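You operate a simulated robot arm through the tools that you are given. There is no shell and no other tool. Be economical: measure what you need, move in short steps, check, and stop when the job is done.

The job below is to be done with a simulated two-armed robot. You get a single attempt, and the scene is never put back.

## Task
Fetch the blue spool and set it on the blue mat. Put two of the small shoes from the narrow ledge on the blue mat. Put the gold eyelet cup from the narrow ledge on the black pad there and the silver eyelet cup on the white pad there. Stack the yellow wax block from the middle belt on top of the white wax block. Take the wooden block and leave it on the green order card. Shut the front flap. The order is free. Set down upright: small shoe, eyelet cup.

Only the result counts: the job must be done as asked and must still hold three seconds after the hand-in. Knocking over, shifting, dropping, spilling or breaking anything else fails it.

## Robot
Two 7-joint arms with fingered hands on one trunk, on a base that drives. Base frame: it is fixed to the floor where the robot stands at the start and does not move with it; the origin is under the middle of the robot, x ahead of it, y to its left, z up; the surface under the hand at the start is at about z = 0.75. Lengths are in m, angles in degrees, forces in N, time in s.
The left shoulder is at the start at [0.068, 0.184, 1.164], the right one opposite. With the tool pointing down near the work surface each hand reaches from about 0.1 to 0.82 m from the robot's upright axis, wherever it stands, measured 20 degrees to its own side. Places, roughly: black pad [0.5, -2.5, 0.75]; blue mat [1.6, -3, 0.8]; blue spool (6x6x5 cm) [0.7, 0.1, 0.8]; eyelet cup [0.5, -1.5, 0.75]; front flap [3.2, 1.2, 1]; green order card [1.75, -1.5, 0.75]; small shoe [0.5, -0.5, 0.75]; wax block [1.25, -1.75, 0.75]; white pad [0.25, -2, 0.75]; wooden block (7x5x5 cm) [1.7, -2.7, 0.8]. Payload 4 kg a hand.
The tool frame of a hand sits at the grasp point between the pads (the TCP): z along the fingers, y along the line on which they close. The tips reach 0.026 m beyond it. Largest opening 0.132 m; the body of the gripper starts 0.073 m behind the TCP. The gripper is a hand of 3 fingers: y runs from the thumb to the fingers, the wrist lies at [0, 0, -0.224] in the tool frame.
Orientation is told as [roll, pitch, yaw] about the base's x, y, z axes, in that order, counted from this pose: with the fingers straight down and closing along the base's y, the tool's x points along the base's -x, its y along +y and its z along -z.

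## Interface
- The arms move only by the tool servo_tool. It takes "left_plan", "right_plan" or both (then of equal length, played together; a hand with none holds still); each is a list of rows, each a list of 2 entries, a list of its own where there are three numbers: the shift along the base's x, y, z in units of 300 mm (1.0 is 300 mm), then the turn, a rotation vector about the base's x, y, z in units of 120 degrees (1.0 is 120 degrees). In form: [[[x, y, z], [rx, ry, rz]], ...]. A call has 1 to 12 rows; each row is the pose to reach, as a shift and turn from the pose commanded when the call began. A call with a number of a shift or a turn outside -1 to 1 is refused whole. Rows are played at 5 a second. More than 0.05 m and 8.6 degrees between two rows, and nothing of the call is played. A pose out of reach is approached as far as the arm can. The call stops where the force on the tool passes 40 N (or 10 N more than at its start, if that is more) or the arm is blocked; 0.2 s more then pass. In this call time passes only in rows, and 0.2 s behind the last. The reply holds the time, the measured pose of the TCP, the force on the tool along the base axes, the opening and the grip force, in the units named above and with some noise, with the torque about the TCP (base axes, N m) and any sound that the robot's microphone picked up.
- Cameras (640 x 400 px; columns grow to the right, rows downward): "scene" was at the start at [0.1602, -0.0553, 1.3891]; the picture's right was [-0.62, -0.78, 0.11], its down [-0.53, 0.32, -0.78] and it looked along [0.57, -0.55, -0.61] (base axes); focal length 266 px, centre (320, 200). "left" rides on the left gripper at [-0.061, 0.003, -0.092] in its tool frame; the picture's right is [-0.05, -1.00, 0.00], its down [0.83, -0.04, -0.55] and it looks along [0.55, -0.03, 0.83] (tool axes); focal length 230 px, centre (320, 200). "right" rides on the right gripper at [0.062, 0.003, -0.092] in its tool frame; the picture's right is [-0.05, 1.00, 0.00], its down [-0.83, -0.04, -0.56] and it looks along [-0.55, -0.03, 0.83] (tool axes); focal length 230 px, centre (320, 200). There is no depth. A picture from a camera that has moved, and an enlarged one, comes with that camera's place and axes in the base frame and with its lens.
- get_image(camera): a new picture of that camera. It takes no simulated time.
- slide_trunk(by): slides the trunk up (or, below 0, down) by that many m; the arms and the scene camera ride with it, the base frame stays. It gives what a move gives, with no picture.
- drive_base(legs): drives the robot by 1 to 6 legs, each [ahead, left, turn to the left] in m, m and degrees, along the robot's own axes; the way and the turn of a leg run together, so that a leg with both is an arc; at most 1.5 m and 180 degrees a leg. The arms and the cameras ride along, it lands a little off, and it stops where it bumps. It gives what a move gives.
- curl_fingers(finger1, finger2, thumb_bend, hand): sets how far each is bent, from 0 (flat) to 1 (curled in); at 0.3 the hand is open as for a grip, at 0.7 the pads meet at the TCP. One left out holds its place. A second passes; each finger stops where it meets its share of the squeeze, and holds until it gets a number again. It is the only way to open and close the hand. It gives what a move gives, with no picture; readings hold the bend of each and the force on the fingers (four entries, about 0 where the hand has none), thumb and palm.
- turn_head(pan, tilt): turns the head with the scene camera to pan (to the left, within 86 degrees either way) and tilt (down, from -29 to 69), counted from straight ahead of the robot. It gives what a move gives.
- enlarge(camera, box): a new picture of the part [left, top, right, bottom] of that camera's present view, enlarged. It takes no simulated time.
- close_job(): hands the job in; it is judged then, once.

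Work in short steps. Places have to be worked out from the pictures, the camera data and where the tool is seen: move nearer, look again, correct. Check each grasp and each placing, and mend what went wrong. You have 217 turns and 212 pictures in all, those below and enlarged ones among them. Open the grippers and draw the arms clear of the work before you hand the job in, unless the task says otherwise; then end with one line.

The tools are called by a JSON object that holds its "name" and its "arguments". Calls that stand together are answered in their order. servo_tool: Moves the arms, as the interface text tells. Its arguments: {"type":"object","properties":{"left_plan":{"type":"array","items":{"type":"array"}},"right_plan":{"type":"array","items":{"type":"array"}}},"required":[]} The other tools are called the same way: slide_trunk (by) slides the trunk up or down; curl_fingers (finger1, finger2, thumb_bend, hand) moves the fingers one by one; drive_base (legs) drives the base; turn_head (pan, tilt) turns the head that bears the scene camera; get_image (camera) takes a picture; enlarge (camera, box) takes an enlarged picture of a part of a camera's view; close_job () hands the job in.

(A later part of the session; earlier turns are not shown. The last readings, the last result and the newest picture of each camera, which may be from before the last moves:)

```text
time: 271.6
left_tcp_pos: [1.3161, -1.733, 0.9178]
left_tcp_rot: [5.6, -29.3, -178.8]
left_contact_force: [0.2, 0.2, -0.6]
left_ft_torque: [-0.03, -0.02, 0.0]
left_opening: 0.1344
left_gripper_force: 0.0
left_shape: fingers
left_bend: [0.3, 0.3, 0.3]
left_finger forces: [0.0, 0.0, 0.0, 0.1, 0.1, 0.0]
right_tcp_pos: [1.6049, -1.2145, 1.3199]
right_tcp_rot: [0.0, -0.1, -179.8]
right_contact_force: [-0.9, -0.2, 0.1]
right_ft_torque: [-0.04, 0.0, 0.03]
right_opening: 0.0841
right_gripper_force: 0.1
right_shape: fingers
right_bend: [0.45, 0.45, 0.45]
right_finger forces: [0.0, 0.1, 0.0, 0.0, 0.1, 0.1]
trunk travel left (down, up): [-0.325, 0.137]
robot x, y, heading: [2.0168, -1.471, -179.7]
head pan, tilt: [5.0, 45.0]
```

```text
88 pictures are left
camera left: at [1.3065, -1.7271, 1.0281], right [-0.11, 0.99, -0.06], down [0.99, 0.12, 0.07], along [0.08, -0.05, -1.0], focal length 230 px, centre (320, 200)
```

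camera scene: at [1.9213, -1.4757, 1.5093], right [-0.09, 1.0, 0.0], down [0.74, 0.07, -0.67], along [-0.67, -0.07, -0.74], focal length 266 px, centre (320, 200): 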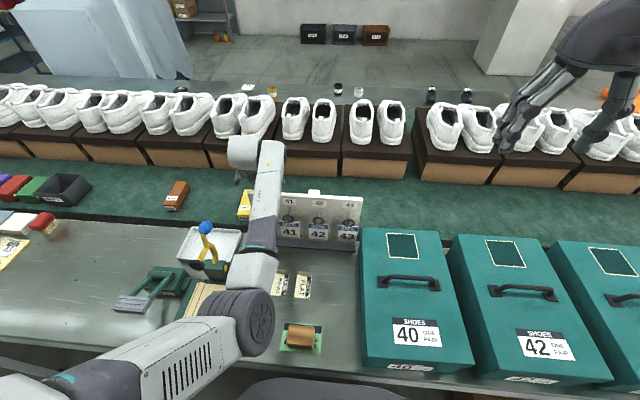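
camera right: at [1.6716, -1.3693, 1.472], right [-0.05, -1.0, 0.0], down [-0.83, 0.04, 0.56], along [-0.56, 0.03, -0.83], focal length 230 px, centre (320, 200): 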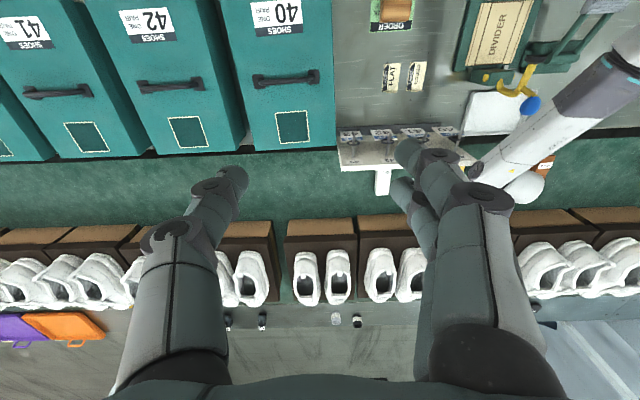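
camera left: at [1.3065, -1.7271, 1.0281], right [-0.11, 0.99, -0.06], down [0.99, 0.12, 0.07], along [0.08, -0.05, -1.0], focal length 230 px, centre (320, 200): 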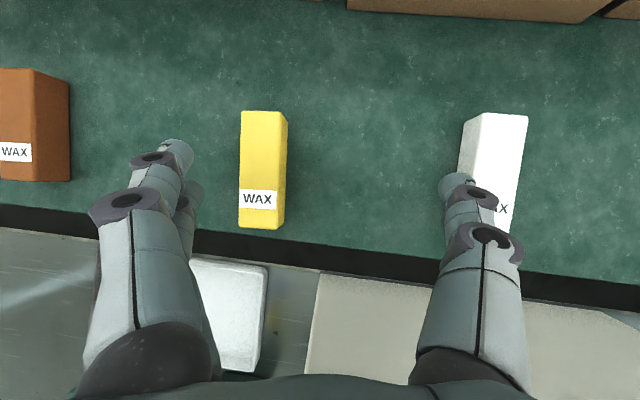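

Nothing appears displaced. I correct the small roll and move over the yellow block at z≈0.90.

{"name": "servo_tool", "arguments": {"left_plan": [[[0, -0.06, 0.05], [0.01, 0, -0.006]], [[-0.02, -0.12, 0.05], [0.02, 0, -0.012]], [[-0.04, -0.19, 0], [0.03, 0, -0.018]], [[-0.043, -0.247, -0.03], [0.041, 0, -0.023]], [[-0.043, -0.247, -0.06], [0.041, 0, -0.023]]]}}

{"name": "get_image", "arguments": {"camera": "left"}}

{"name": "get_image", "arguments": {"camera": "scene"}}

```text
time: 272.8
left_tcp_pos: [1.3044, -1.7374, 0.9]
left_tcp_rot: [-5.3, -29.1, -179.3]
left_contact_force: [0.2, 0.3, 0.4]
left_ft_torque: [-0.01, 0.0, 0.02]
left_opening: 0.1347
left_gripper_force: 0.1
left_shape: fingers
left_bend: [0.3, 0.3, 0.3]
left_finger forces: [0.0, 0.0, 0.0, 0.0, 0.0, 0.0]
right_tcp_pos: [1.6039, -1.215, 1.3186]
right_tcp_rot: [-0.1, -0.1, -179.6]
right_contact_force: [-0.2, 0.8, 0.5]
right_ft_torque: [0.01, 0.0, -0.03]
right_opening: 0.084
right_gripper_force: 0.1
right_shape: fingers
right_bend: [0.45, 0.45, 0.45]
right_finger forces: [0.0, 0.0, 0.1, 0.0, 0.0, 0.0]
trunk travel left (down, up): [-0.325, 0.137]
robot x, y, heading: [2.0165, -1.4674, -179.7]
head pan, tilt: [5.0, 45.0]
```

```text
87 pictures are left
camera left: at [1.2957, -1.7487, 1.0099], right [-0.01, 0.99, 0.11], down [1.0, 0.0, 0.08], along [0.08, 0.11, -0.99], focal length 230 px, centre (320, 200)
```

left: 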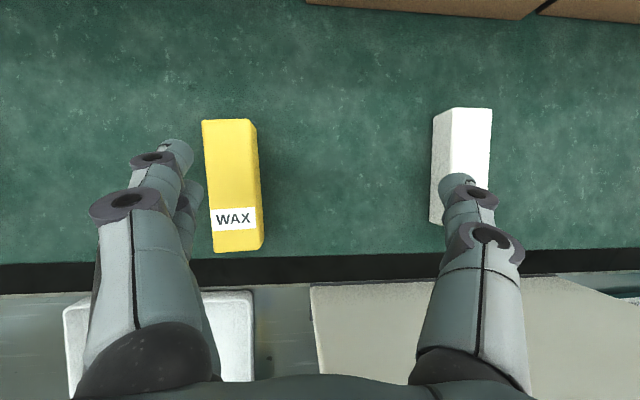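

```text
86 pictures are left
camera scene: at [1.921, -1.4757, 1.5093], right [-0.09, 1.0, 0.0], down [0.74, 0.07, -0.67], along [-0.67, -0.07, -0.74], focal length 266 px, centre (320, 200)
```

scene: 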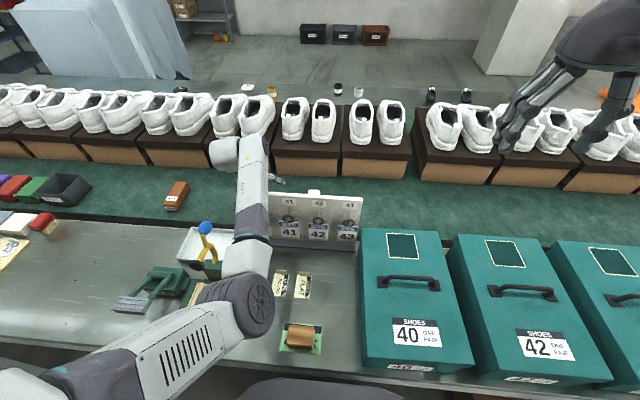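

The hand now follows its command again; I undo that roll and shift over the yellow block.

{"name": "servo_tool", "arguments": {"left_plan": [[[0, -0.06, 0], [-0.01, 0, 0.006]], [[0, -0.12, 0], [-0.02, 0, 0.012]], [[0, -0.18, 0], [-0.03, 0, 0.018]], [[0, -0.233, 0], [-0.042, 0, 0.023]]]}}

{"name": "get_image", "arguments": {"camera": "left"}}

{"name": "get_image", "arguments": {"camera": "right"}}

{"name": "get_image", "arguments": {"camera": "scene"}}

```text
time: 273.8
left_tcp_pos: [1.3037, -1.8077, 0.8997]
left_tcp_rot: [0.6, -29.2, -179.5]
left_contact_force: [-0.2, 0.3, -0.5]
left_ft_torque: [-0.01, 0.02, -0.01]
left_opening: 0.1345
left_gripper_force: 0.1
left_shape: fingers
left_bend: [0.3, 0.3, 0.3]
left_finger forces: [0.1, 0.0, 0.0, 0.0, 0.0, 0.0]
right_tcp_pos: [1.6033, -1.2149, 1.3186]
right_tcp_rot: [0.0, -0.1, -179.7]
right_contact_force: [-0.4, 0.3, 0.3]
right_ft_torque: [-0.03, -0.02, 0.02]
right_opening: 0.0843
right_gripper_force: 0.0
right_shape: fingers
right_bend: [0.45, 0.45, 0.45]
right_finger forces: [0.1, 0.1, 0.0, 0.0, 0.1, 0.0]
trunk travel left (down, up): [-0.325, 0.137]
robot x, y, heading: [2.0201, -1.4721, -179.8]
head pan, tilt: [5.0, 45.0]
```

```text
85 pictures are left
camera left: at [1.2958, -1.8101, 1.0106], right [-0.06, 1.0, 0.02], down [1.0, 0.06, 0.08], along [0.08, 0.02, -1.0], focal length 230 px, centre (320, 200)
```

left: 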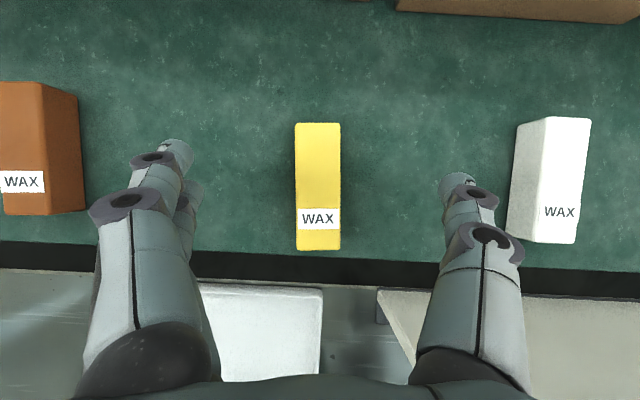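

```text
84 pictures are left
camera right: at [1.6651, -1.2176, 1.4119], right [-0.05, -1.0, 0.0], down [-0.83, 0.04, 0.56], along [-0.56, 0.03, -0.83], focal length 230 px, centre (320, 200)
```

right: 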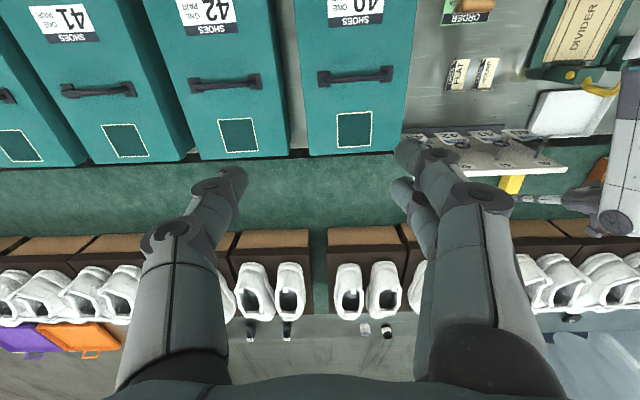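

```text
83 pictures are left
camera scene: at [1.9211, -1.4763, 1.5093], right [-0.09, 1.0, 0.0], down [0.74, 0.07, -0.67], along [-0.67, -0.07, -0.74], focal length 266 px, centre (320, 200)
```

scene: 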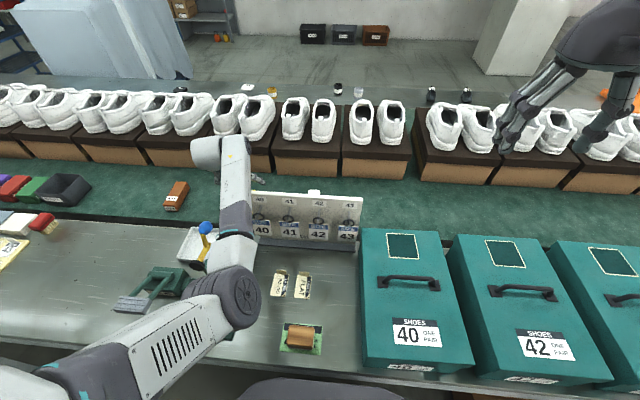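

Board unmoved; forearm passes ≈9 cm beside the ball's line. I descend to z≈0.80.

{"name": "servo_tool", "arguments": {"left_plan": [[[0, -0.01, -0.1], [0, 0, 0]], [[0, -0.01, -0.2], [0, 0, 0]], [[0, -0.01, -0.28], [0, 0, 0]], [[0, -0.01, -0.34], [0, 0, 0]]]}}

{"name": "get_image", "arguments": {"camera": "left"}}

{"name": "enlarge", "arguments": {"camera": "scene", "box": [140, 120, 360, 340]}}

```text
time: 274.8
left_tcp_pos: [1.3016, -1.8105, 0.8082]
left_tcp_rot: [0.9, -30.0, -179.5]
left_contact_force: [0.6, 0.2, -0.7]
left_ft_torque: [0.02, 0.02, -0.02]
left_opening: 0.1345
left_gripper_force: 0.1
left_shape: fingers
left_bend: [0.3, 0.3, 0.3]
left_finger forces: [0.1, 0.0, 0.1, 0.1, 0.1, 0.0]
right_tcp_pos: [1.6078, -1.2133, 1.3207]
right_tcp_rot: [0.1, -0.2, -179.8]
right_contact_force: [0.7, -0.9, 0.0]
right_ft_torque: [-0.01, -0.01, -0.01]
right_opening: 0.0842
right_gripper_force: 0.1
right_shape: fingers
right_bend: [0.45, 0.45, 0.45]
right_finger forces: [0.1, 0.0, 0.0, 0.1, 0.0, 0.0]
trunk travel left (down, up): [-0.325, 0.137]
robot x, y, heading: [2.0176, -1.4673, -179.8]
head pan, tilt: [5.0, 45.0]
```

```text
82 pictures are left
camera left: at [1.2951, -1.8128, 0.919], right [-0.06, 1.0, 0.01], down [1.0, 0.06, 0.06], along [0.06, 0.02, -1.0], focal length 230 px, centre (320, 200)
```

left: 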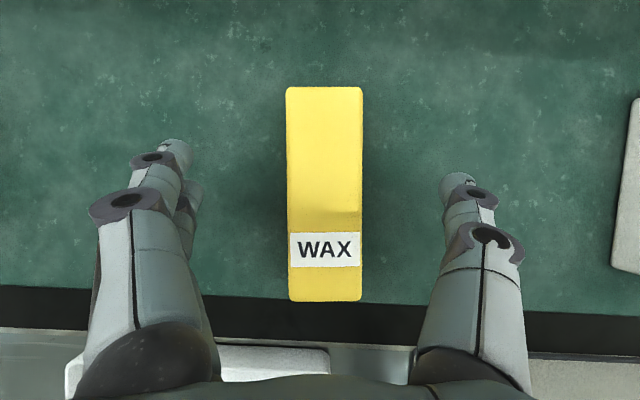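

```text
1.82 times, centred on (250, 230) of scene
camera zoom: at [1.9241, -1.4743, 1.5103], right [-0.09, 1.0, -0.01], down [0.74, 0.07, -0.67], along [-0.67, -0.07, -0.74], focal length 484 px, centre (447, 146)
```

zoom: 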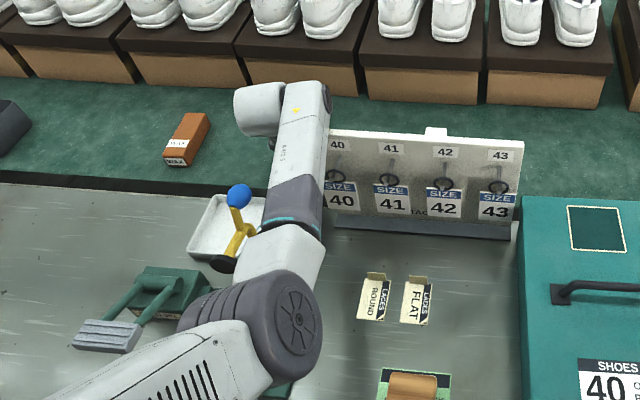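

Nearly there; lower another 1.3 cm.

{"name": "servo_tool", "arguments": {"left_plan": [[[0, 0.01, -0.02], [0, 0, 0]], [[0, 0.01, -0.043], [0, 0, 0]]]}}

{"name": "get_image", "arguments": {"camera": "left"}}

```text
time: 275.6
left_tcp_pos: [1.2915, -1.8147, 0.8112]
left_tcp_rot: [1.1, -31.6, -179.2]
left_contact_force: [0.5, 0.2, 0.0]
left_ft_torque: [-0.02, 0.0, 0.03]
left_opening: 0.1344
left_gripper_force: 0.1
left_shape: fingers
left_bend: [0.3, 0.3, 0.3]
left_finger forces: [0.1, 0.1, 0.0, 0.0, 0.0, 0.0]
right_tcp_pos: [1.6058, -1.215, 1.3182]
right_tcp_rot: [0.1, -0.2, -179.6]
right_contact_force: [-0.1, 0.3, 0.1]
right_ft_torque: [-0.02, -0.02, 0.02]
right_opening: 0.0842
right_gripper_force: 0.1
right_shape: fingers
right_bend: [0.45, 0.45, 0.45]
right_finger forces: [0.0, 0.0, 0.1, 0.1, 0.0, 0.1]
trunk travel left (down, up): [-0.325, 0.137]
robot x, y, heading: [2.0213, -1.4712, -179.6]
head pan, tilt: [5.0, 45.0]
stopped in row 2 (left hand): the arm was blocked; the commanded pose is now the measured one
```

```text
80 pictures are left
camera left: at [1.2879, -1.8159, 0.922], right [-0.07, 1.0, 0.01], down [1.0, 0.07, 0.04], along [0.04, 0.02, -1.0], focal length 230 px, centre (320, 200)
```

left: 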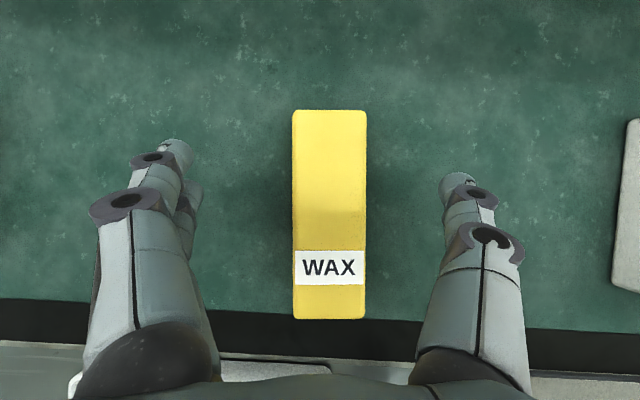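

Contact pattern suggests my forearm rests against the yellow hook of the brush stand. I raise the hand straight up at once and check nothing moved.

{"name": "servo_tool", "arguments": {"left_plan": [[[0, 0, 0.1], [0, 0, 0]], [[0, 0, 0.25], [0, 0, 0]], [[0, 0, 0.4], [0, 0, 0]], [[0, 0, 0.55], [0, 0, 0]], [[0, 0, 0.7], [0, 0, 0]]]}}

{"name": "get_image", "arguments": {"camera": "scene"}}

```text
time: 276.8
left_tcp_pos: [1.2916, -1.8136, 1.0152]
left_tcp_rot: [0.9, -31.0, -179.3]
left_contact_force: [0.6, 0.6, 0.7]
left_ft_torque: [0.02, 0.03, -0.01]
left_opening: 0.1348
left_gripper_force: 0.1
left_shape: fingers
left_bend: [0.3, 0.3, 0.3]
left_finger forces: [0.1, 0.0, 0.0, 0.0, 0.1, 0.0]
right_tcp_pos: [1.6046, -1.2145, 1.3206]
right_tcp_rot: [0.0, -0.2, -179.8]
right_contact_force: [1.0, -0.3, 0.1]
right_ft_torque: [-0.01, 0.0, -0.02]
right_opening: 0.0844
right_gripper_force: 0.1
right_shape: fingers
right_bend: [0.45, 0.45, 0.45]
right_finger forces: [0.0, 0.1, 0.0, 0.0, 0.0, 0.0]
trunk travel left (down, up): [-0.325, 0.137]
robot x, y, heading: [2.0169, -1.4708, -179.7]
head pan, tilt: [5.0, 45.0]
```

```text
79 pictures are left
camera scene: at [1.9218, -1.4756, 1.5094], right [-0.09, 1.0, 0.0], down [0.74, 0.07, -0.67], along [-0.67, -0.07, -0.74], focal length 266 px, centre (320, 200)
```

scene: 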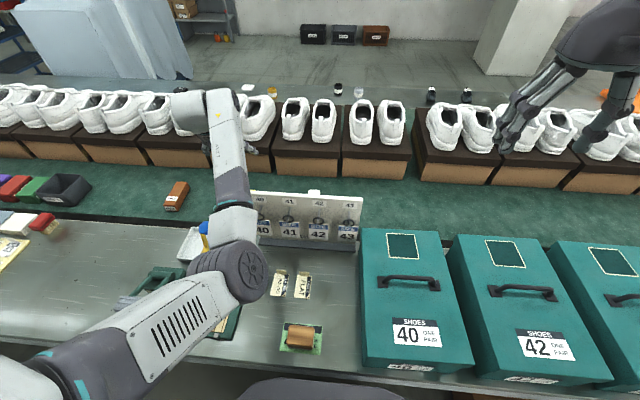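

All unmoved. I shift the base left 0.45 m so the arm comes in from the other side of the brush, and lower the trunk 6 cm.

{"name": "drive_base", "arguments": {"legs": [[0, 0.45, 0], [0.03, 0, 0]]}}

{"name": "slide_trunk", "arguments": {"by": -0.06}}

{"name": "get_image", "arguments": {"camera": "scene"}}

```text
time: 279.9
left_tcp_pos: [1.2712, -2.2673, 1.0186]
left_tcp_rot: [0.9, -31.4, -179.2]
left_contact_force: [-0.2, -0.2, 0.5]
left_ft_torque: [0.0, 0.06, 0.01]
left_opening: 0.1345
left_gripper_force: 0.1
left_shape: fingers
left_bend: [0.3, 0.3, 0.3]
left_finger forces: [0.0, 0.1, 0.0, 0.0, 0.0, 0.0]
right_tcp_pos: [1.5849, -1.6667, 1.3217]
right_tcp_rot: [0.0, -0.5, -179.6]
right_contact_force: [-0.3, 0.2, 0.4]
right_ft_torque: [0.01, 0.03, 0.01]
right_opening: 0.084
right_gripper_force: 0.1
right_shape: fingers
right_bend: [0.45, 0.45, 0.45]
right_finger forces: [0.1, 0.0, 0.0, 0.0, 0.0, 0.0]
trunk travel left (down, up): [-0.325, 0.137]
robot x, y, heading: [1.996, -1.9196, -179.5]
head pan, tilt: [5.0, 45.0]
```

```text
time: 280.9
left_tcp_pos: [1.2668, -2.2684, 0.9562]
left_tcp_rot: [0.8, -31.1, -179.2]
left_contact_force: [-0.1, 0.5, 0.2]
left_ft_torque: [-0.01, 0.0, 0.0]
left_opening: 0.1346
left_gripper_force: 0.0
left_shape: fingers
left_bend: [0.3, 0.3, 0.3]
left_finger forces: [0.1, 0.0, 0.0, 0.0, 0.0, 0.0]
right_tcp_pos: [1.5787, -1.6673, 1.2617]
right_tcp_rot: [0.1, -0.3, -179.7]
right_contact_force: [0.6, 0.3, -0.3]
right_ft_torque: [0.01, 0.04, 0.0]
right_opening: 0.0841
right_gripper_force: 0.3
right_shape: fingers
right_bend: [0.45, 0.45, 0.45]
right_finger forces: [0.1, 0.1, 0.0, 0.0, 0.0, 0.1]
trunk travel left (down, up): [-0.265, 0.197]
robot x, y, heading: [1.9904, -1.9193, -179.9]
head pan, tilt: [5.0, 45.0]
```

```text
78 pictures are left
camera scene: at [1.869, -1.9282, 1.4427], right [-0.09, 1.0, -0.01], down [0.77, 0.07, -0.63], along [-0.63, -0.07, -0.77], focal length 266 px, centre (320, 200)
```

scene: 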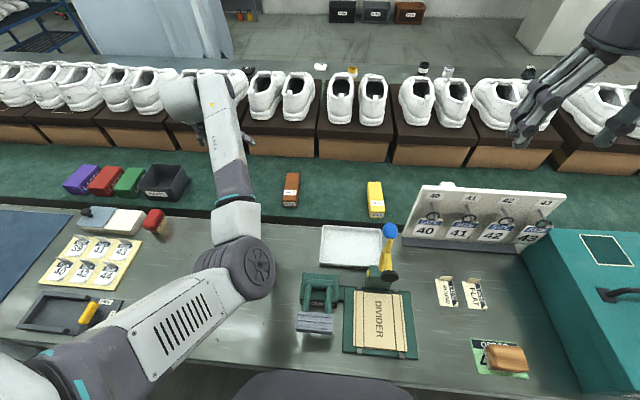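

Good view. I bring the left hand over to the yellow block from this side (two moves), with a slight −8° yaw and 27° lean.

{"name": "servo_tool", "arguments": {"left_plan": [[[0.02, 0.15, 0], [0, -0.01, -0.01]], [[0.04, 0.3, 0], [0, -0.02, -0.02]], [[0.06, 0.45, 0], [0, -0.033, -0.03]], [[0.08, 0.6, 0], [0, -0.033, -0.04]], [[0.1, 0.75, 0], [0, -0.033, -0.055]], [[0.11, 0.9, 0], [0, -0.033, -0.067]]]}}

{"name": "servo_tool", "arguments": {"left_plan": [[[0, 0.15, 0], [0, 0, 0]], [[0, 0.3, -0.02], [0, 0, 0]], [[0, 0.45, -0.06], [0, 0, 0]], [[0.01, 0.6, -0.13], [0, 0, 0]], [[0.01, 0.63, -0.2], [0, 0, 0]]]}}

{"name": "get_image", "arguments": {"camera": "left"}}

{"name": "enlarge", "arguments": {"camera": "scene", "box": [220, 130, 440, 350]}}

```text
time: 282.5
left_tcp_pos: [1.2831, -2.0512, 0.9656]
left_tcp_rot: [4.3, -28.5, 174.5]
left_contact_force: [-0.5, 0.0, 0.2]
left_ft_torque: [0.0, 0.01, 0.01]
left_opening: 0.1347
left_gripper_force: 0.0
left_shape: fingers
left_bend: [0.3, 0.3, 0.3]
left_finger forces: [0.0, 0.0, 0.1, 0.1, 0.0, 0.0]
right_tcp_pos: [1.5773, -1.6681, 1.2598]
right_tcp_rot: [0.0, -0.1, -179.7]
right_contact_force: [-0.3, -0.2, -0.5]
right_ft_torque: [-0.01, -0.03, -0.02]
right_opening: 0.0842
right_gripper_force: 0.1
right_shape: fingers
right_bend: [0.45, 0.45, 0.45]
right_finger forces: [0.0, 0.0, 0.1, 0.0, 0.0, 0.0]
trunk travel left (down, up): [-0.265, 0.197]
robot x, y, heading: [1.9887, -1.9198, -179.7]
head pan, tilt: [5.0, 45.0]
stopped in row 6 (left hand): the arm was blocked; the commanded pose is now the measured one
```

```text
time: 283.9
left_tcp_pos: [1.266, -1.8904, 0.9142]
left_tcp_rot: [5.6, -29.7, 176.1]
left_contact_force: [0.2, 0.4, -0.6]
left_ft_torque: [0.01, -0.02, -0.03]
left_opening: 0.1344
left_gripper_force: 0.1
left_shape: fingers
left_bend: [0.3, 0.3, 0.3]
left_finger forces: [0.0, 0.0, 0.1, 0.0, 0.0, 0.0]
right_tcp_pos: [1.5775, -1.6674, 1.2598]
right_tcp_rot: [0.1, -0.2, -179.6]
right_contact_force: [-0.8, 0.8, -0.5]
right_ft_torque: [-0.02, 0.0, 0.0]
right_opening: 0.0843
right_gripper_force: 0.1
right_shape: fingers
right_bend: [0.45, 0.45, 0.45]
right_finger forces: [0.0, 0.0, 0.0, 0.0, 0.0, 0.0]
trunk travel left (down, up): [-0.265, 0.197]
robot x, y, heading: [1.9944, -1.9263, -179.4]
head pan, tilt: [5.0, 45.0]
stopped in row 5 (left hand): the arm was blocked; the commanded pose is now the measured one
```

```text
77 pictures are left
camera left: at [1.2589, -1.8855, 1.0256], right [-0.02, 1.0, -0.06], down [1.0, 0.03, 0.06], along [0.07, -0.06, -1.0], focal length 230 px, centre (320, 200)
```

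left: 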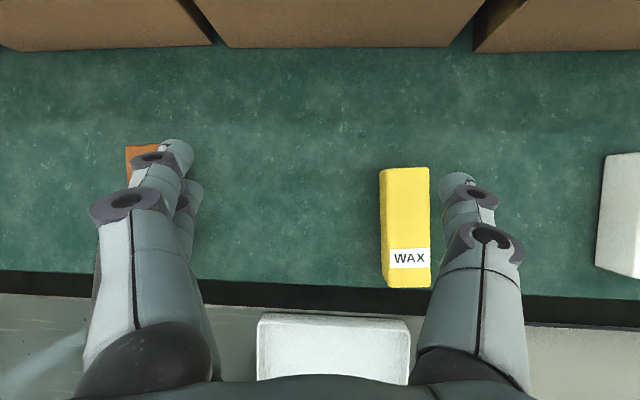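

```text
1.82 times, centred on (330, 240) of scene
camera zoom: at [1.8674, -1.9282, 1.4426], right [-0.09, 1.0, -0.01], down [0.77, 0.07, -0.63], along [-0.63, -0.07, -0.77], focal length 484 px, centre (302, 127)
```

zoom: 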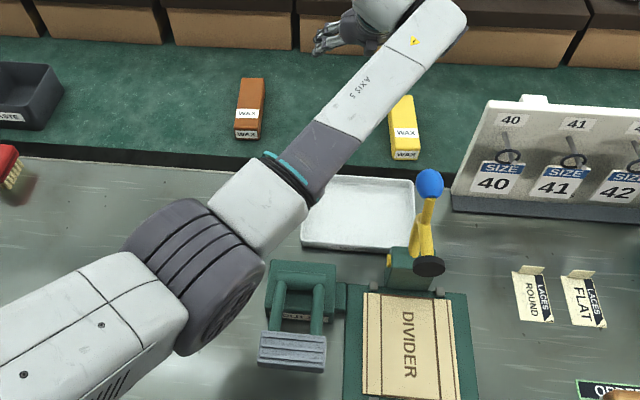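

These "blocks" look like wrist joint limits from the strong lean. The base is now close enough for an almost upright hand, so I raise the hand, reduce the lean to ~8°, and reposition the base.

{"name": "servo_tool", "arguments": {"left_plan": [[[0, -0.05, 0.15], [0.0, 0, 0]], [[0, -0.1, 0.3], [0, 0, 0]], [[0, -0.15, 0.45], [0, 0, 0]], [[0, -0.2, 0.5], [0.009, -0.061, -0.008]], [[0, -0.2, 0.5], [0.018, -0.122, -0.016]], [[0, -0.2, 0.5], [0.028, -0.183, -0.023]]]}}

{"name": "drive_base", "arguments": {"legs": [[0, -0.165, 0], [0.02, 0, 0]]}}

{"name": "get_image", "arguments": {"camera": "left"}}

{"name": "get_image", "arguments": {"camera": "scene"}}

```text
time: 285.3
left_tcp_pos: [1.2697, -1.9462, 1.0648]
left_tcp_rot: [-0.2, -7.9, 174.7]
left_contact_force: [0.3, 0.5, 0.0]
left_ft_torque: [-0.02, -0.01, -0.01]
left_opening: 0.1345
left_gripper_force: 0.1
left_shape: fingers
left_bend: [0.3, 0.3, 0.3]
left_finger forces: [0.0, 0.1, 0.1, 0.0, 0.0, 0.0]
right_tcp_pos: [1.5767, -1.6672, 1.2586]
right_tcp_rot: [0.1, -0.2, -179.6]
right_contact_force: [0.4, -0.1, 0.4]
right_ft_torque: [0.03, -0.03, -0.03]
right_opening: 0.0843
right_gripper_force: 0.0
right_shape: fingers
right_bend: [0.45, 0.45, 0.45]
right_finger forces: [0.1, 0.1, 0.0, 0.1, 0.1, 0.0]
trunk travel left (down, up): [-0.265, 0.197]
robot x, y, heading: [1.9933, -1.9225, -179.6]
head pan, tilt: [5.0, 45.0]
```

```text
time: 287.1
left_tcp_pos: [1.2527, -1.7817, 1.0687]
left_tcp_rot: [-0.2, -8.3, 174.8]
left_contact_force: [0.2, 0.0, -0.3]
left_ft_torque: [0.03, 0.03, 0.02]
left_opening: 0.1346
left_gripper_force: 0.0
left_shape: fingers
left_bend: [0.3, 0.3, 0.3]
left_finger forces: [0.0, 0.1, 0.0, 0.1, 0.0, 0.0]
right_tcp_pos: [1.5627, -1.5035, 1.2632]
right_tcp_rot: [0.0, -0.5, -179.6]
right_contact_force: [1.2, -1.5, 0.4]
right_ft_torque: [0.0, 0.03, 0.02]
right_opening: 0.0842
right_gripper_force: 0.1
right_shape: fingers
right_bend: [0.45, 0.45, 0.45]
right_finger forces: [0.0, 0.1, 0.1, 0.0, 0.0, 0.0]
trunk travel left (down, up): [-0.265, 0.197]
robot x, y, heading: [1.9732, -1.7597, -179.8]
head pan, tilt: [5.0, 45.0]
```

```text
75 pictures are left
camera left: at [1.2038, -1.7809, 1.1695], right [0.04, 1.0, 0.01], down [0.9, -0.04, 0.43], along [0.43, -0.01, -0.9], focal length 230 px, centre (320, 200)
```

left: 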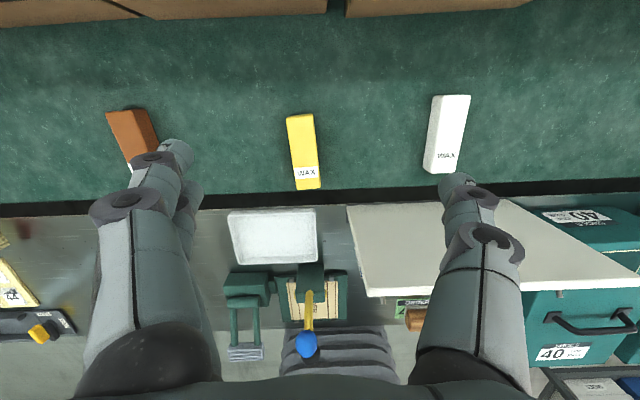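

```text
74 pictures are left
camera scene: at [1.8521, -1.7646, 1.4434], right [-0.09, 1.0, -0.01], down [0.77, 0.07, -0.64], along [-0.63, -0.07, -0.77], focal length 266 px, centre (320, 200)
```

scene: 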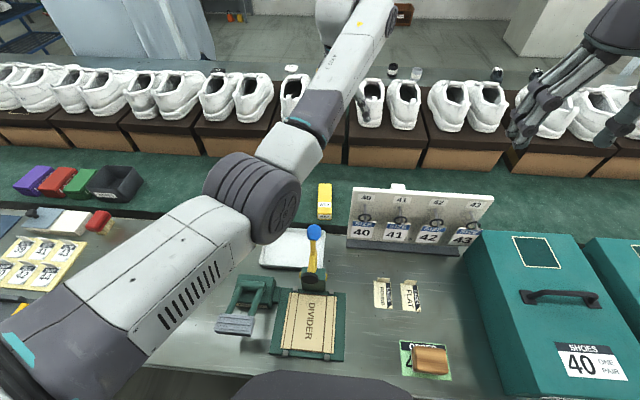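

Now lower the (nearly upright) hand over the yellow block to 0.90 and check the arm against the ball.

{"name": "servo_tool", "arguments": {"left_plan": [[[0.08, -0.04, 0], [0, 0, 0]], [[0.157, -0.085, 0], [0, 0, 0]], [[0.157, -0.085, -0.15], [0, 0, 0]], [[0.157, -0.085, -0.3], [0, 0, 0]], [[0.157, -0.085, -0.45], [0, 0, 0]], [[0.157, -0.085, -0.56], [0, 0, 0]]]}}

{"name": "get_image", "arguments": {"camera": "left"}}

{"name": "get_image", "arguments": {"camera": "right"}}

{"name": "enlarge", "arguments": {"camera": "scene", "box": [220, 100, 420, 320]}}

```text
time: 288.7
left_tcp_pos: [1.2816, -1.8342, 0.9056]
left_tcp_rot: [1.2, -9.3, 176.3]
left_contact_force: [-0.3, 0.7, 0.7]
left_ft_torque: [-0.02, 0.0, -0.02]
left_opening: 0.1346
left_gripper_force: 0.0
left_shape: fingers
left_bend: [0.3, 0.3, 0.3]
left_finger forces: [0.0, 0.0, 0.1, 0.0, 0.1, 0.0]
left hand out of reach, approached as far as the arm can: row 2
right_tcp_pos: [1.5578, -1.5018, 1.2624]
right_tcp_rot: [0.0, -0.2, -179.5]
right_contact_force: [0.4, 0.9, 0.5]
right_ft_torque: [0.01, 0.0, 0.01]
right_opening: 0.0839
right_gripper_force: 0.0
right_shape: fingers
right_bend: [0.45, 0.45, 0.45]
right_finger forces: [0.0, 0.0, 0.0, 0.1, 0.0, 0.0]
trunk travel left (down, up): [-0.265, 0.197]
robot x, y, heading: [1.9756, -1.7565, -179.6]
head pan, tilt: [5.0, 45.0]
stopped in row 6 (left hand): the arm was blocked; the commanded pose is now the measured one
```

```text
73 pictures are left
camera left: at [1.236, -1.8329, 1.0075], right [0.01, 1.0, -0.01], down [0.91, 0.0, 0.41], along [0.41, -0.01, -0.91], focal length 230 px, centre (320, 200)
```

left: 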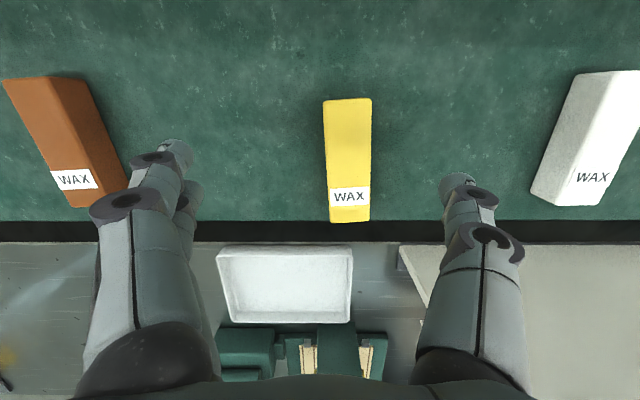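

```text
72 pictures are left
camera right: at [1.6188, -1.5045, 1.3527], right [-0.04, -1.0, 0.0], down [-0.83, 0.04, 0.56], along [-0.56, 0.02, -0.83], focal length 230 px, centre (320, 200)
```

right: 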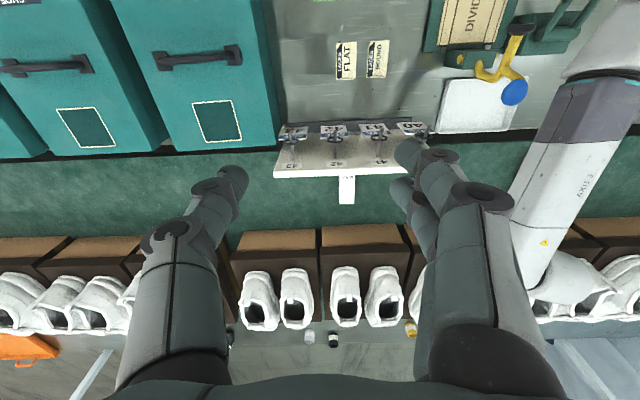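

```text
1.82 times, centred on (320, 210) of scene
camera zoom: at [1.8473, -1.7631, 1.4427], right [-0.09, 1.0, -0.01], down [0.77, 0.07, -0.63], along [-0.63, -0.07, -0.77], focal length 484 px, centre (320, 182)
```

zoom: 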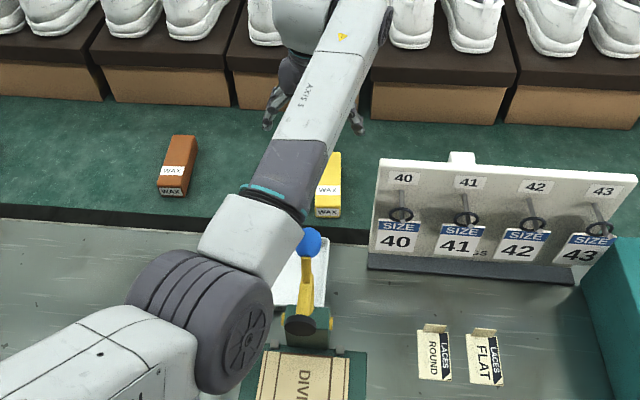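

Triangulating again: the tag board's top is ≈0.97 and the ball's top ≈0.975, so my sagging forearm touches them. Higher trunk and closer base make the forearm slope upward. I lift the hand, raise the trunk 14 cm, and move the base.

{"name": "servo_tool", "arguments": {"left_plan": [[[0, 0, 0.1], [0, 0, 0]], [[0, 0, 0.25], [0, 0, 0]], [[0, 0, 0.4], [0, 0, 0]]]}}

{"name": "slide_trunk", "arguments": {"by": 0.14}}

{"name": "drive_base", "arguments": {"legs": [[0, -0.105, 0], [0.025, 0, 0]]}}

{"name": "get_image", "arguments": {"camera": "scene"}}

{"name": "get_image", "arguments": {"camera": "left"}}

```text
time: 289.5
left_tcp_pos: [1.2826, -1.8313, 1.0277]
left_tcp_rot: [0.8, -9.0, 176.4]
left_contact_force: [0.4, -0.6, 0.5]
left_ft_torque: [0.0, 0.0, 0.01]
left_opening: 0.1343
left_gripper_force: 0.1
left_shape: fingers
left_bend: [0.3, 0.3, 0.3]
left_finger forces: [0.1, 0.1, 0.1, 0.0, 0.0, 0.0]
right_tcp_pos: [1.5572, -1.5017, 1.2597]
right_tcp_rot: [0.0, -0.1, -179.6]
right_contact_force: [-1.0, 0.1, 0.4]
right_ft_torque: [0.01, 0.02, 0.02]
right_opening: 0.0844
right_gripper_force: 0.0
right_shape: fingers
right_bend: [0.45, 0.45, 0.45]
right_finger forces: [0.0, 0.1, 0.0, 0.1, 0.1, 0.0]
trunk travel left (down, up): [-0.265, 0.197]
robot x, y, heading: [1.9676, -1.7547, -179.3]
head pan, tilt: [5.0, 45.0]
```

```text
time: 291.2
left_tcp_pos: [1.2826, -1.8302, 1.1651]
left_tcp_rot: [0.9, -9.0, 176.2]
left_contact_force: [-0.7, -0.1, -0.6]
left_ft_torque: [0.02, 0.03, -0.02]
left_opening: 0.1347
left_gripper_force: 0.0
left_shape: fingers
left_bend: [0.3, 0.3, 0.3]
left_finger forces: [0.0, 0.1, 0.0, 0.0, 0.1, 0.0]
right_tcp_pos: [1.5569, -1.5027, 1.4005]
right_tcp_rot: [0.0, -0.2, -179.6]
right_contact_force: [-0.1, -0.2, 0.4]
right_ft_torque: [0.0, 0.0, -0.02]
right_opening: 0.084
right_gripper_force: 0.0
right_shape: fingers
right_bend: [0.45, 0.45, 0.45]
right_finger forces: [0.0, 0.0, 0.1, 0.0, 0.1, 0.0]
trunk travel left (down, up): [-0.405, 0.057]
robot x, y, heading: [1.9724, -1.7553, -179.6]
head pan, tilt: [5.0, 45.0]
```

```text
time: 292.8
left_tcp_pos: [1.2596, -1.7222, 1.1676]
left_tcp_rot: [0.9, -9.3, 176.2]
left_contact_force: [0.1, -0.3, 0.1]
left_ft_torque: [0.01, 0.0, 0.01]
left_opening: 0.1344
left_gripper_force: 0.0
left_shape: fingers
left_bend: [0.3, 0.3, 0.3]
left_finger forces: [0.0, 0.1, 0.0, 0.0, 0.0, 0.0]
right_tcp_pos: [1.5343, -1.3948, 1.401]
right_tcp_rot: [0.2, -0.5, -179.7]
right_contact_force: [0.1, -0.2, 0.4]
right_ft_torque: [0.0, 0.0, -0.01]
right_opening: 0.0839
right_gripper_force: 0.1
right_shape: fingers
right_bend: [0.45, 0.45, 0.45]
right_finger forces: [0.0, 0.0, 0.0, 0.1, 0.0, 0.0]
trunk travel left (down, up): [-0.405, 0.057]
robot x, y, heading: [1.9462, -1.6517, -179.5]
head pan, tilt: [5.0, 45.0]
```

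```text
70 pictures are left
camera scene: at [1.8743, -1.6549, 1.5951], right [-0.09, 1.0, 0.0], down [0.71, 0.07, -0.7], along [-0.7, -0.07, -0.71], focal length 266 px, centre (320, 200)
```

scene: 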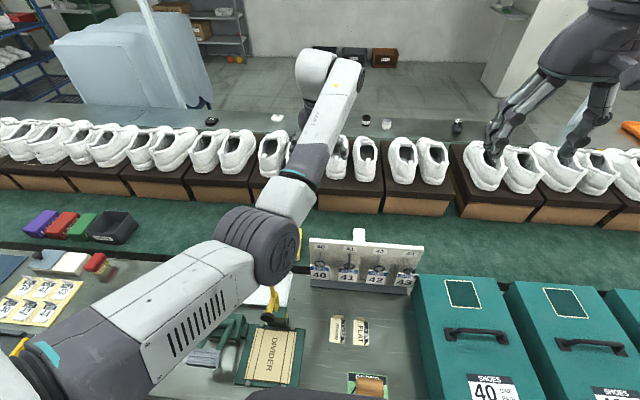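

```text
69 pictures are left
camera left: at [1.2139, -1.7205, 1.2689], right [0.01, 1.0, -0.01], down [0.91, -0.01, 0.41], along [0.41, -0.01, -0.91], focal length 230 px, centre (320, 200)
```

left: 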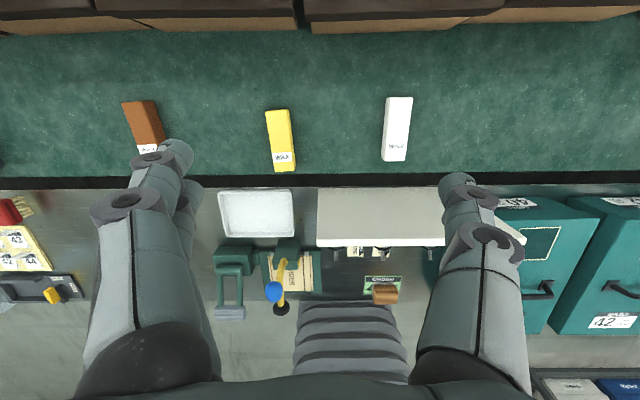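

Now over the yellow block and down to 0.88.

{"name": "servo_tool", "arguments": {"left_plan": [[[0.07, -0.14, 0], [0, 0, 0]], [[0.133, -0.275, 0], [0, 0, 0]], [[0.133, -0.275, -0.16], [0, 0, 0]], [[0.133, -0.275, -0.32], [0, 0, 0]], [[0.133, -0.275, -0.48], [0, 0, 0]], [[0.133, -0.275, -0.64], [0, 0, 0]], [[0.133, -0.275, -0.8], [0, 0, 0]], [[0.133, -0.275, -0.96], [0, 0, 0]]]}}

{"name": "get_image", "arguments": {"camera": "left"}}

{"name": "enlarge", "arguments": {"camera": "scene", "box": [200, 120, 420, 340]}}

```text
time: 294.6
left_tcp_pos: [1.289, -1.8234, 0.8891]
left_tcp_rot: [1.8, -10.4, 177.1]
left_contact_force: [-0.6, 0.0, 0.8]
left_ft_torque: [-0.01, 0.01, 0.01]
left_opening: 0.1348
left_gripper_force: 0.1
left_shape: fingers
left_bend: [0.3, 0.3, 0.3]
left_finger forces: [0.0, 0.1, 0.1, 0.0, 0.0, 0.1]
right_tcp_pos: [1.5345, -1.3937, 1.4011]
right_tcp_rot: [-0.1, -0.3, -179.6]
right_contact_force: [0.4, 0.2, 0.0]
right_ft_torque: [-0.04, 0.0, -0.02]
right_opening: 0.0843
right_gripper_force: 0.0
right_shape: fingers
right_bend: [0.45, 0.45, 0.45]
right_finger forces: [0.0, 0.1, 0.1, 0.1, 0.0, 0.1]
trunk travel left (down, up): [-0.405, 0.057]
robot x, y, heading: [1.947, -1.6518, -179.6]
head pan, tilt: [5.0, 45.0]
```

```text
68 pictures are left
camera left: at [1.2443, -1.8211, 0.9919], right [-0.01, 1.0, -0.02], down [0.92, 0.01, 0.4], along [0.4, -0.02, -0.92], focal length 230 px, centre (320, 200)
```

left: 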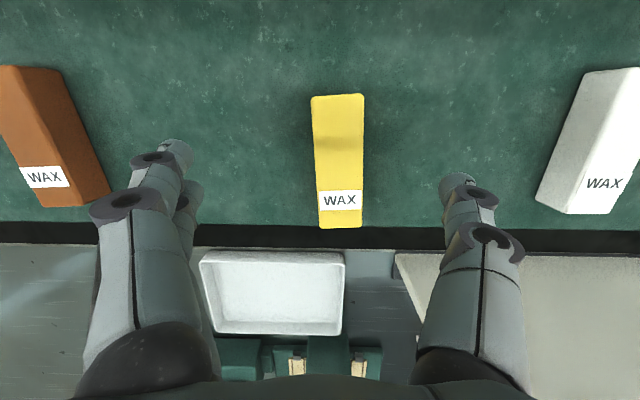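

```text
1.82 times, centred on (310, 230) of scene
camera zoom: at [1.8742, -1.6558, 1.5952], right [-0.09, 1.0, 0.0], down [0.71, 0.07, -0.7], along [-0.7, -0.07, -0.71], focal length 484 px, centre (338, 146)
```

zoom: 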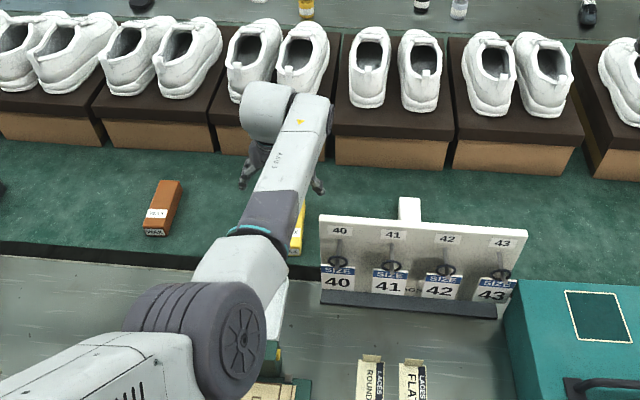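

Still brushing the ball. I'll come diagonally from the left side instead, with the nearly upright hand: raise hand, shift base 0.235 m left, lower the trunk 12 cm.

{"name": "servo_tool", "arguments": {"left_plan": [[[0, 0, 0.1], [0, 0, 0]], [[0, 0, 0.25], [0, 0, 0]], [[0, 0, 0.4], [0, 0, 0]], [[0, 0, 0.55], [0, 0, 0]]]}}

{"name": "drive_base", "arguments": {"legs": [[0, 0.235, 0]]}}

{"name": "slide_trunk", "arguments": {"by": -0.12}}

{"name": "servo_tool", "arguments": {"left_plan": [[[0, 0.15, 0], [0, 0, 0]], [[0, 0.3, 0], [0, 0, 0]], [[0, 0.45, 0], [0, 0, 0]], [[0.01, 0.6, 0], [0, 0, 0]], [[0.02, 0.75, 0], [0, 0, 0]]]}}

{"name": "get_image", "arguments": {"camera": "scene"}}

```text
time: 295.8
left_tcp_pos: [1.2978, -1.8552, 1.0362]
left_tcp_rot: [4.3, -8.8, 178.1]
left_contact_force: [0.2, 0.2, 0.8]
left_ft_torque: [0.03, 0.0, 0.0]
left_opening: 0.1345
left_gripper_force: 0.0
left_shape: fingers
left_bend: [0.3, 0.3, 0.3]
left_finger forces: [0.0, 0.0, 0.0, 0.0, 0.0, 0.0]
right_tcp_pos: [1.5343, -1.396, 1.4005]
right_tcp_rot: [0.0, -0.3, -179.7]
right_contact_force: [0.2, 0.3, 0.4]
right_ft_torque: [0.03, -0.01, -0.01]
right_opening: 0.0839
right_gripper_force: 0.1
right_shape: fingers
right_bend: [0.45, 0.45, 0.45]
right_finger forces: [0.0, 0.1, 0.0, 0.0, 0.1, 0.1]
trunk travel left (down, up): [-0.405, 0.057]
robot x, y, heading: [1.9456, -1.6508, -179.6]
head pan, tilt: [5.0, 45.0]
stopped in row 4 (left hand): the arm was blocked; the commanded pose is now the measured one
```

```text
time: 297.5
left_tcp_pos: [1.2983, -2.0873, 1.0351]
left_tcp_rot: [4.3, -8.6, 178.0]
left_contact_force: [0.1, -0.8, -0.3]
left_ft_torque: [0.0, -0.01, 0.0]
left_opening: 0.1344
left_gripper_force: 0.1
left_shape: fingers
left_bend: [0.3, 0.3, 0.3]
left_finger forces: [0.0, 0.1, 0.1, 0.0, 0.1, 0.0]
right_tcp_pos: [1.5327, -1.6257, 1.4003]
right_tcp_rot: [0.1, -0.3, -179.7]
right_contact_force: [-0.5, -0.2, 0.6]
right_ft_torque: [-0.03, -0.03, -0.01]
right_opening: 0.0843
right_gripper_force: 0.0
right_shape: fingers
right_bend: [0.45, 0.45, 0.45]
right_finger forces: [0.0, 0.0, 0.1, 0.0, 0.0, 0.1]
trunk travel left (down, up): [-0.405, 0.057]
robot x, y, heading: [1.9472, -1.8815, -179.5]
head pan, tilt: [5.0, 45.0]
```

```text
time: 299.0
left_tcp_pos: [1.2963, -2.129, 0.9165]
left_tcp_rot: [7.0, -9.0, -179.9]
left_contact_force: [-0.2, 0.2, 0.7]
left_ft_torque: [0.02, -0.01, 0.0]
left_opening: 0.1346
left_gripper_force: 0.0
left_shape: fingers
left_bend: [0.3, 0.3, 0.3]
left_finger forces: [0.1, 0.0, 0.0, 0.1, 0.1, 0.0]
right_tcp_pos: [1.5336, -1.6289, 1.2805]
right_tcp_rot: [0.0, -0.3, -179.7]
right_contact_force: [0.3, 0.1, -0.4]
right_ft_torque: [0.01, 0.0, -0.02]
right_opening: 0.0839
right_gripper_force: 0.1
right_shape: fingers
right_bend: [0.45, 0.45, 0.45]
right_finger forces: [0.0, 0.0, 0.0, 0.0, 0.1, 0.0]
trunk travel left (down, up): [-0.285, 0.177]
robot x, y, heading: [1.9517, -1.8878, -179.7]
head pan, tilt: [5.0, 45.0]
```

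```text
time: 300.4
left_tcp_pos: [1.285, -1.8966, 0.9241]
left_tcp_rot: [5.8, -10.0, -179.7]
left_contact_force: [0.4, 1.1, -0.4]
left_ft_torque: [-0.03, 0.03, 0.05]
left_opening: 0.1346
left_gripper_force: 0.1
left_shape: fingers
left_bend: [0.3, 0.3, 0.3]
left_finger forces: [0.0, 0.0, 0.1, 0.1, 0.0, 0.0]
right_tcp_pos: [1.5341, -1.6296, 1.2811]
right_tcp_rot: [0.0, -0.3, -179.6]
right_contact_force: [0.5, 0.4, -0.1]
right_ft_torque: [0.0, 0.0, 0.0]
right_opening: 0.0841
right_gripper_force: 0.1
right_shape: fingers
right_bend: [0.45, 0.45, 0.45]
right_finger forces: [0.1, 0.0, 0.0, 0.0, 0.0, 0.0]
trunk travel left (down, up): [-0.285, 0.177]
robot x, y, heading: [1.9487, -1.888, -179.4]
head pan, tilt: [5.0, 45.0]
stopped in row 5 (left hand): the arm was blocked; the commanded pose is now the measured one
```

```text
66 pictures are left
camera scene: at [1.8332, -1.8906, 1.4652], right [-0.09, 1.0, -0.01], down [0.76, 0.07, -0.65], along [-0.64, -0.07, -0.76], focal length 266 px, centre (320, 200)
```

scene: 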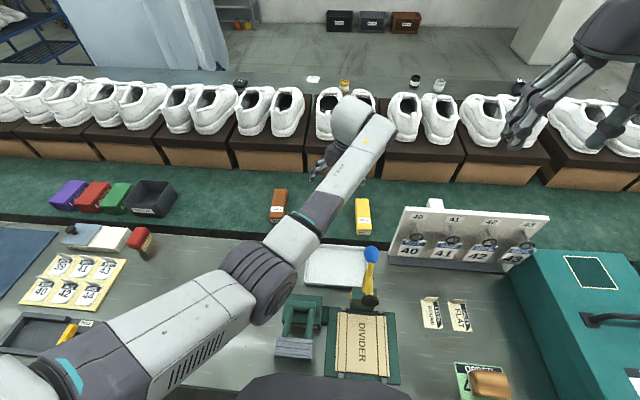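

The elbow sags when the arm is bent; a straighter arm from a higher trunk and farther base tracks well (that earlier try failed only by 2 cm of reach). I go back to that: trunk up 8 cm, base to (2.02,−1.66), then lean 27°.

{"name": "servo_tool", "arguments": {"left_plan": [[[0, -0.05, 0.12], [0.012, 0, -0.002]], [[0, -0.1, 0.25], [0.024, 0, -0.004]], [[0, -0.15, 0.38], [0.036, 0, -0.006]], [[0, -0.15, 0.45], [0.048, 0, -0.008]]]}}

{"name": "slide_trunk", "arguments": {"by": 0.081}}

{"name": "drive_base", "arguments": {"legs": [[-0.075, 0, 0], [0, -0.228, 0]]}}

{"name": "servo_tool", "arguments": {"left_plan": [[[0, -0.03, 0.05], [0, 0.05, 0]], [[0, -0.06, 0.05], [0, 0.1, 0]], [[0, -0.1, 0.05], [0, 0.142, 0]]]}}

```text
time: 301.4
left_tcp_pos: [1.2845, -1.9453, 1.0579]
left_tcp_rot: [0.1, -9.9, -179.3]
left_contact_force: [0.5, 0.7, 0.1]
left_ft_torque: [0.02, 0.0, 0.01]
left_opening: 0.1345
left_gripper_force: 0.2
left_shape: fingers
left_bend: [0.3, 0.3, 0.3]
left_finger forces: [0.1, 0.1, 0.0, 0.0, 0.1, 0.0]
right_tcp_pos: [1.5335, -1.6277, 1.2801]
right_tcp_rot: [0.1, -0.2, -179.7]
right_contact_force: [-0.7, -0.6, 0.3]
right_ft_torque: [0.0, 0.0, 0.02]
right_opening: 0.0842
right_gripper_force: 0.0
right_shape: fingers
right_bend: [0.45, 0.45, 0.45]
right_finger forces: [0.0, 0.1, 0.1, 0.1, 0.0, 0.0]
trunk travel left (down, up): [-0.285, 0.177]
robot x, y, heading: [1.9483, -1.8832, -179.7]
head pan, tilt: [5.0, 45.0]
```

```text
time: 302.6
left_tcp_pos: [1.285, -1.9462, 1.1372]
left_tcp_rot: [0.1, -9.9, -179.3]
left_contact_force: [-0.3, -0.7, -0.2]
left_ft_torque: [-0.01, 0.0, -0.03]
left_opening: 0.1345
left_gripper_force: 0.0
left_shape: fingers
left_bend: [0.3, 0.3, 0.3]
left_finger forces: [0.0, 0.0, 0.0, 0.0, 0.1, 0.0]
right_tcp_pos: [1.5331, -1.6284, 1.3618]
right_tcp_rot: [0.0, -0.3, -179.6]
right_contact_force: [-0.2, -0.1, -0.5]
right_ft_torque: [0.03, -0.04, 0.02]
right_opening: 0.0841
right_gripper_force: 0.0
right_shape: fingers
right_bend: [0.45, 0.45, 0.45]
right_finger forces: [0.0, 0.1, 0.0, 0.0, 0.1, 0.0]
trunk travel left (down, up): [-0.366, 0.096]
robot x, y, heading: [1.9478, -1.8834, -179.8]
head pan, tilt: [5.0, 45.0]
```

```text
time: 305.0
left_tcp_pos: [1.3584, -1.72, 1.1384]
left_tcp_rot: [0.0, -9.8, -179.5]
left_contact_force: [0.4, -0.6, 0.0]
left_ft_torque: [0.01, -0.03, -0.04]
left_opening: 0.1347
left_gripper_force: 0.1
left_shape: fingers
left_bend: [0.3, 0.3, 0.3]
left_finger forces: [0.0, 0.1, 0.0, 0.0, 0.0, 0.0]
right_tcp_pos: [1.6062, -1.4032, 1.362]
right_tcp_rot: [-0.1, -0.2, -179.7]
right_contact_force: [-0.1, -0.1, -0.4]
right_ft_torque: [-0.01, -0.04, 0.01]
right_opening: 0.084
right_gripper_force: 0.1
right_shape: fingers
right_bend: [0.45, 0.45, 0.45]
right_finger forces: [0.0, 0.1, 0.0, 0.0, 0.1, 0.0]
trunk travel left (down, up): [-0.366, 0.096]
robot x, y, heading: [2.0261, -1.658, -179.7]
head pan, tilt: [5.0, 45.0]
```

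```text
time: 306.0
left_tcp_pos: [1.3467, -1.7894, 1.1646]
left_tcp_rot: [2.2, -28.6, -177.4]
left_contact_force: [1.1, -1.0, 0.0]
left_ft_torque: [0.0, -0.02, 0.0]
left_opening: 0.1346
left_gripper_force: 0.1
left_shape: fingers
left_bend: [0.3, 0.3, 0.3]
left_finger forces: [0.0, 0.0, 0.0, 0.0, 0.0, 0.1]
right_tcp_pos: [1.606, -1.4019, 1.3613]
right_tcp_rot: [0.1, -0.1, -179.7]
right_contact_force: [0.0, -0.1, -0.5]
right_ft_torque: [0.06, -0.01, 0.04]
right_opening: 0.0842
right_gripper_force: 0.1
right_shape: fingers
right_bend: [0.45, 0.45, 0.45]
right_finger forces: [0.0, 0.0, 0.0, 0.1, 0.0, 0.0]
trunk travel left (down, up): [-0.366, 0.096]
robot x, y, heading: [2.0213, -1.6535, -179.7]
head pan, tilt: [5.0, 45.0]
stopped in row 3 (left hand): the arm was blocked; the commanded pose is now the measured one
```

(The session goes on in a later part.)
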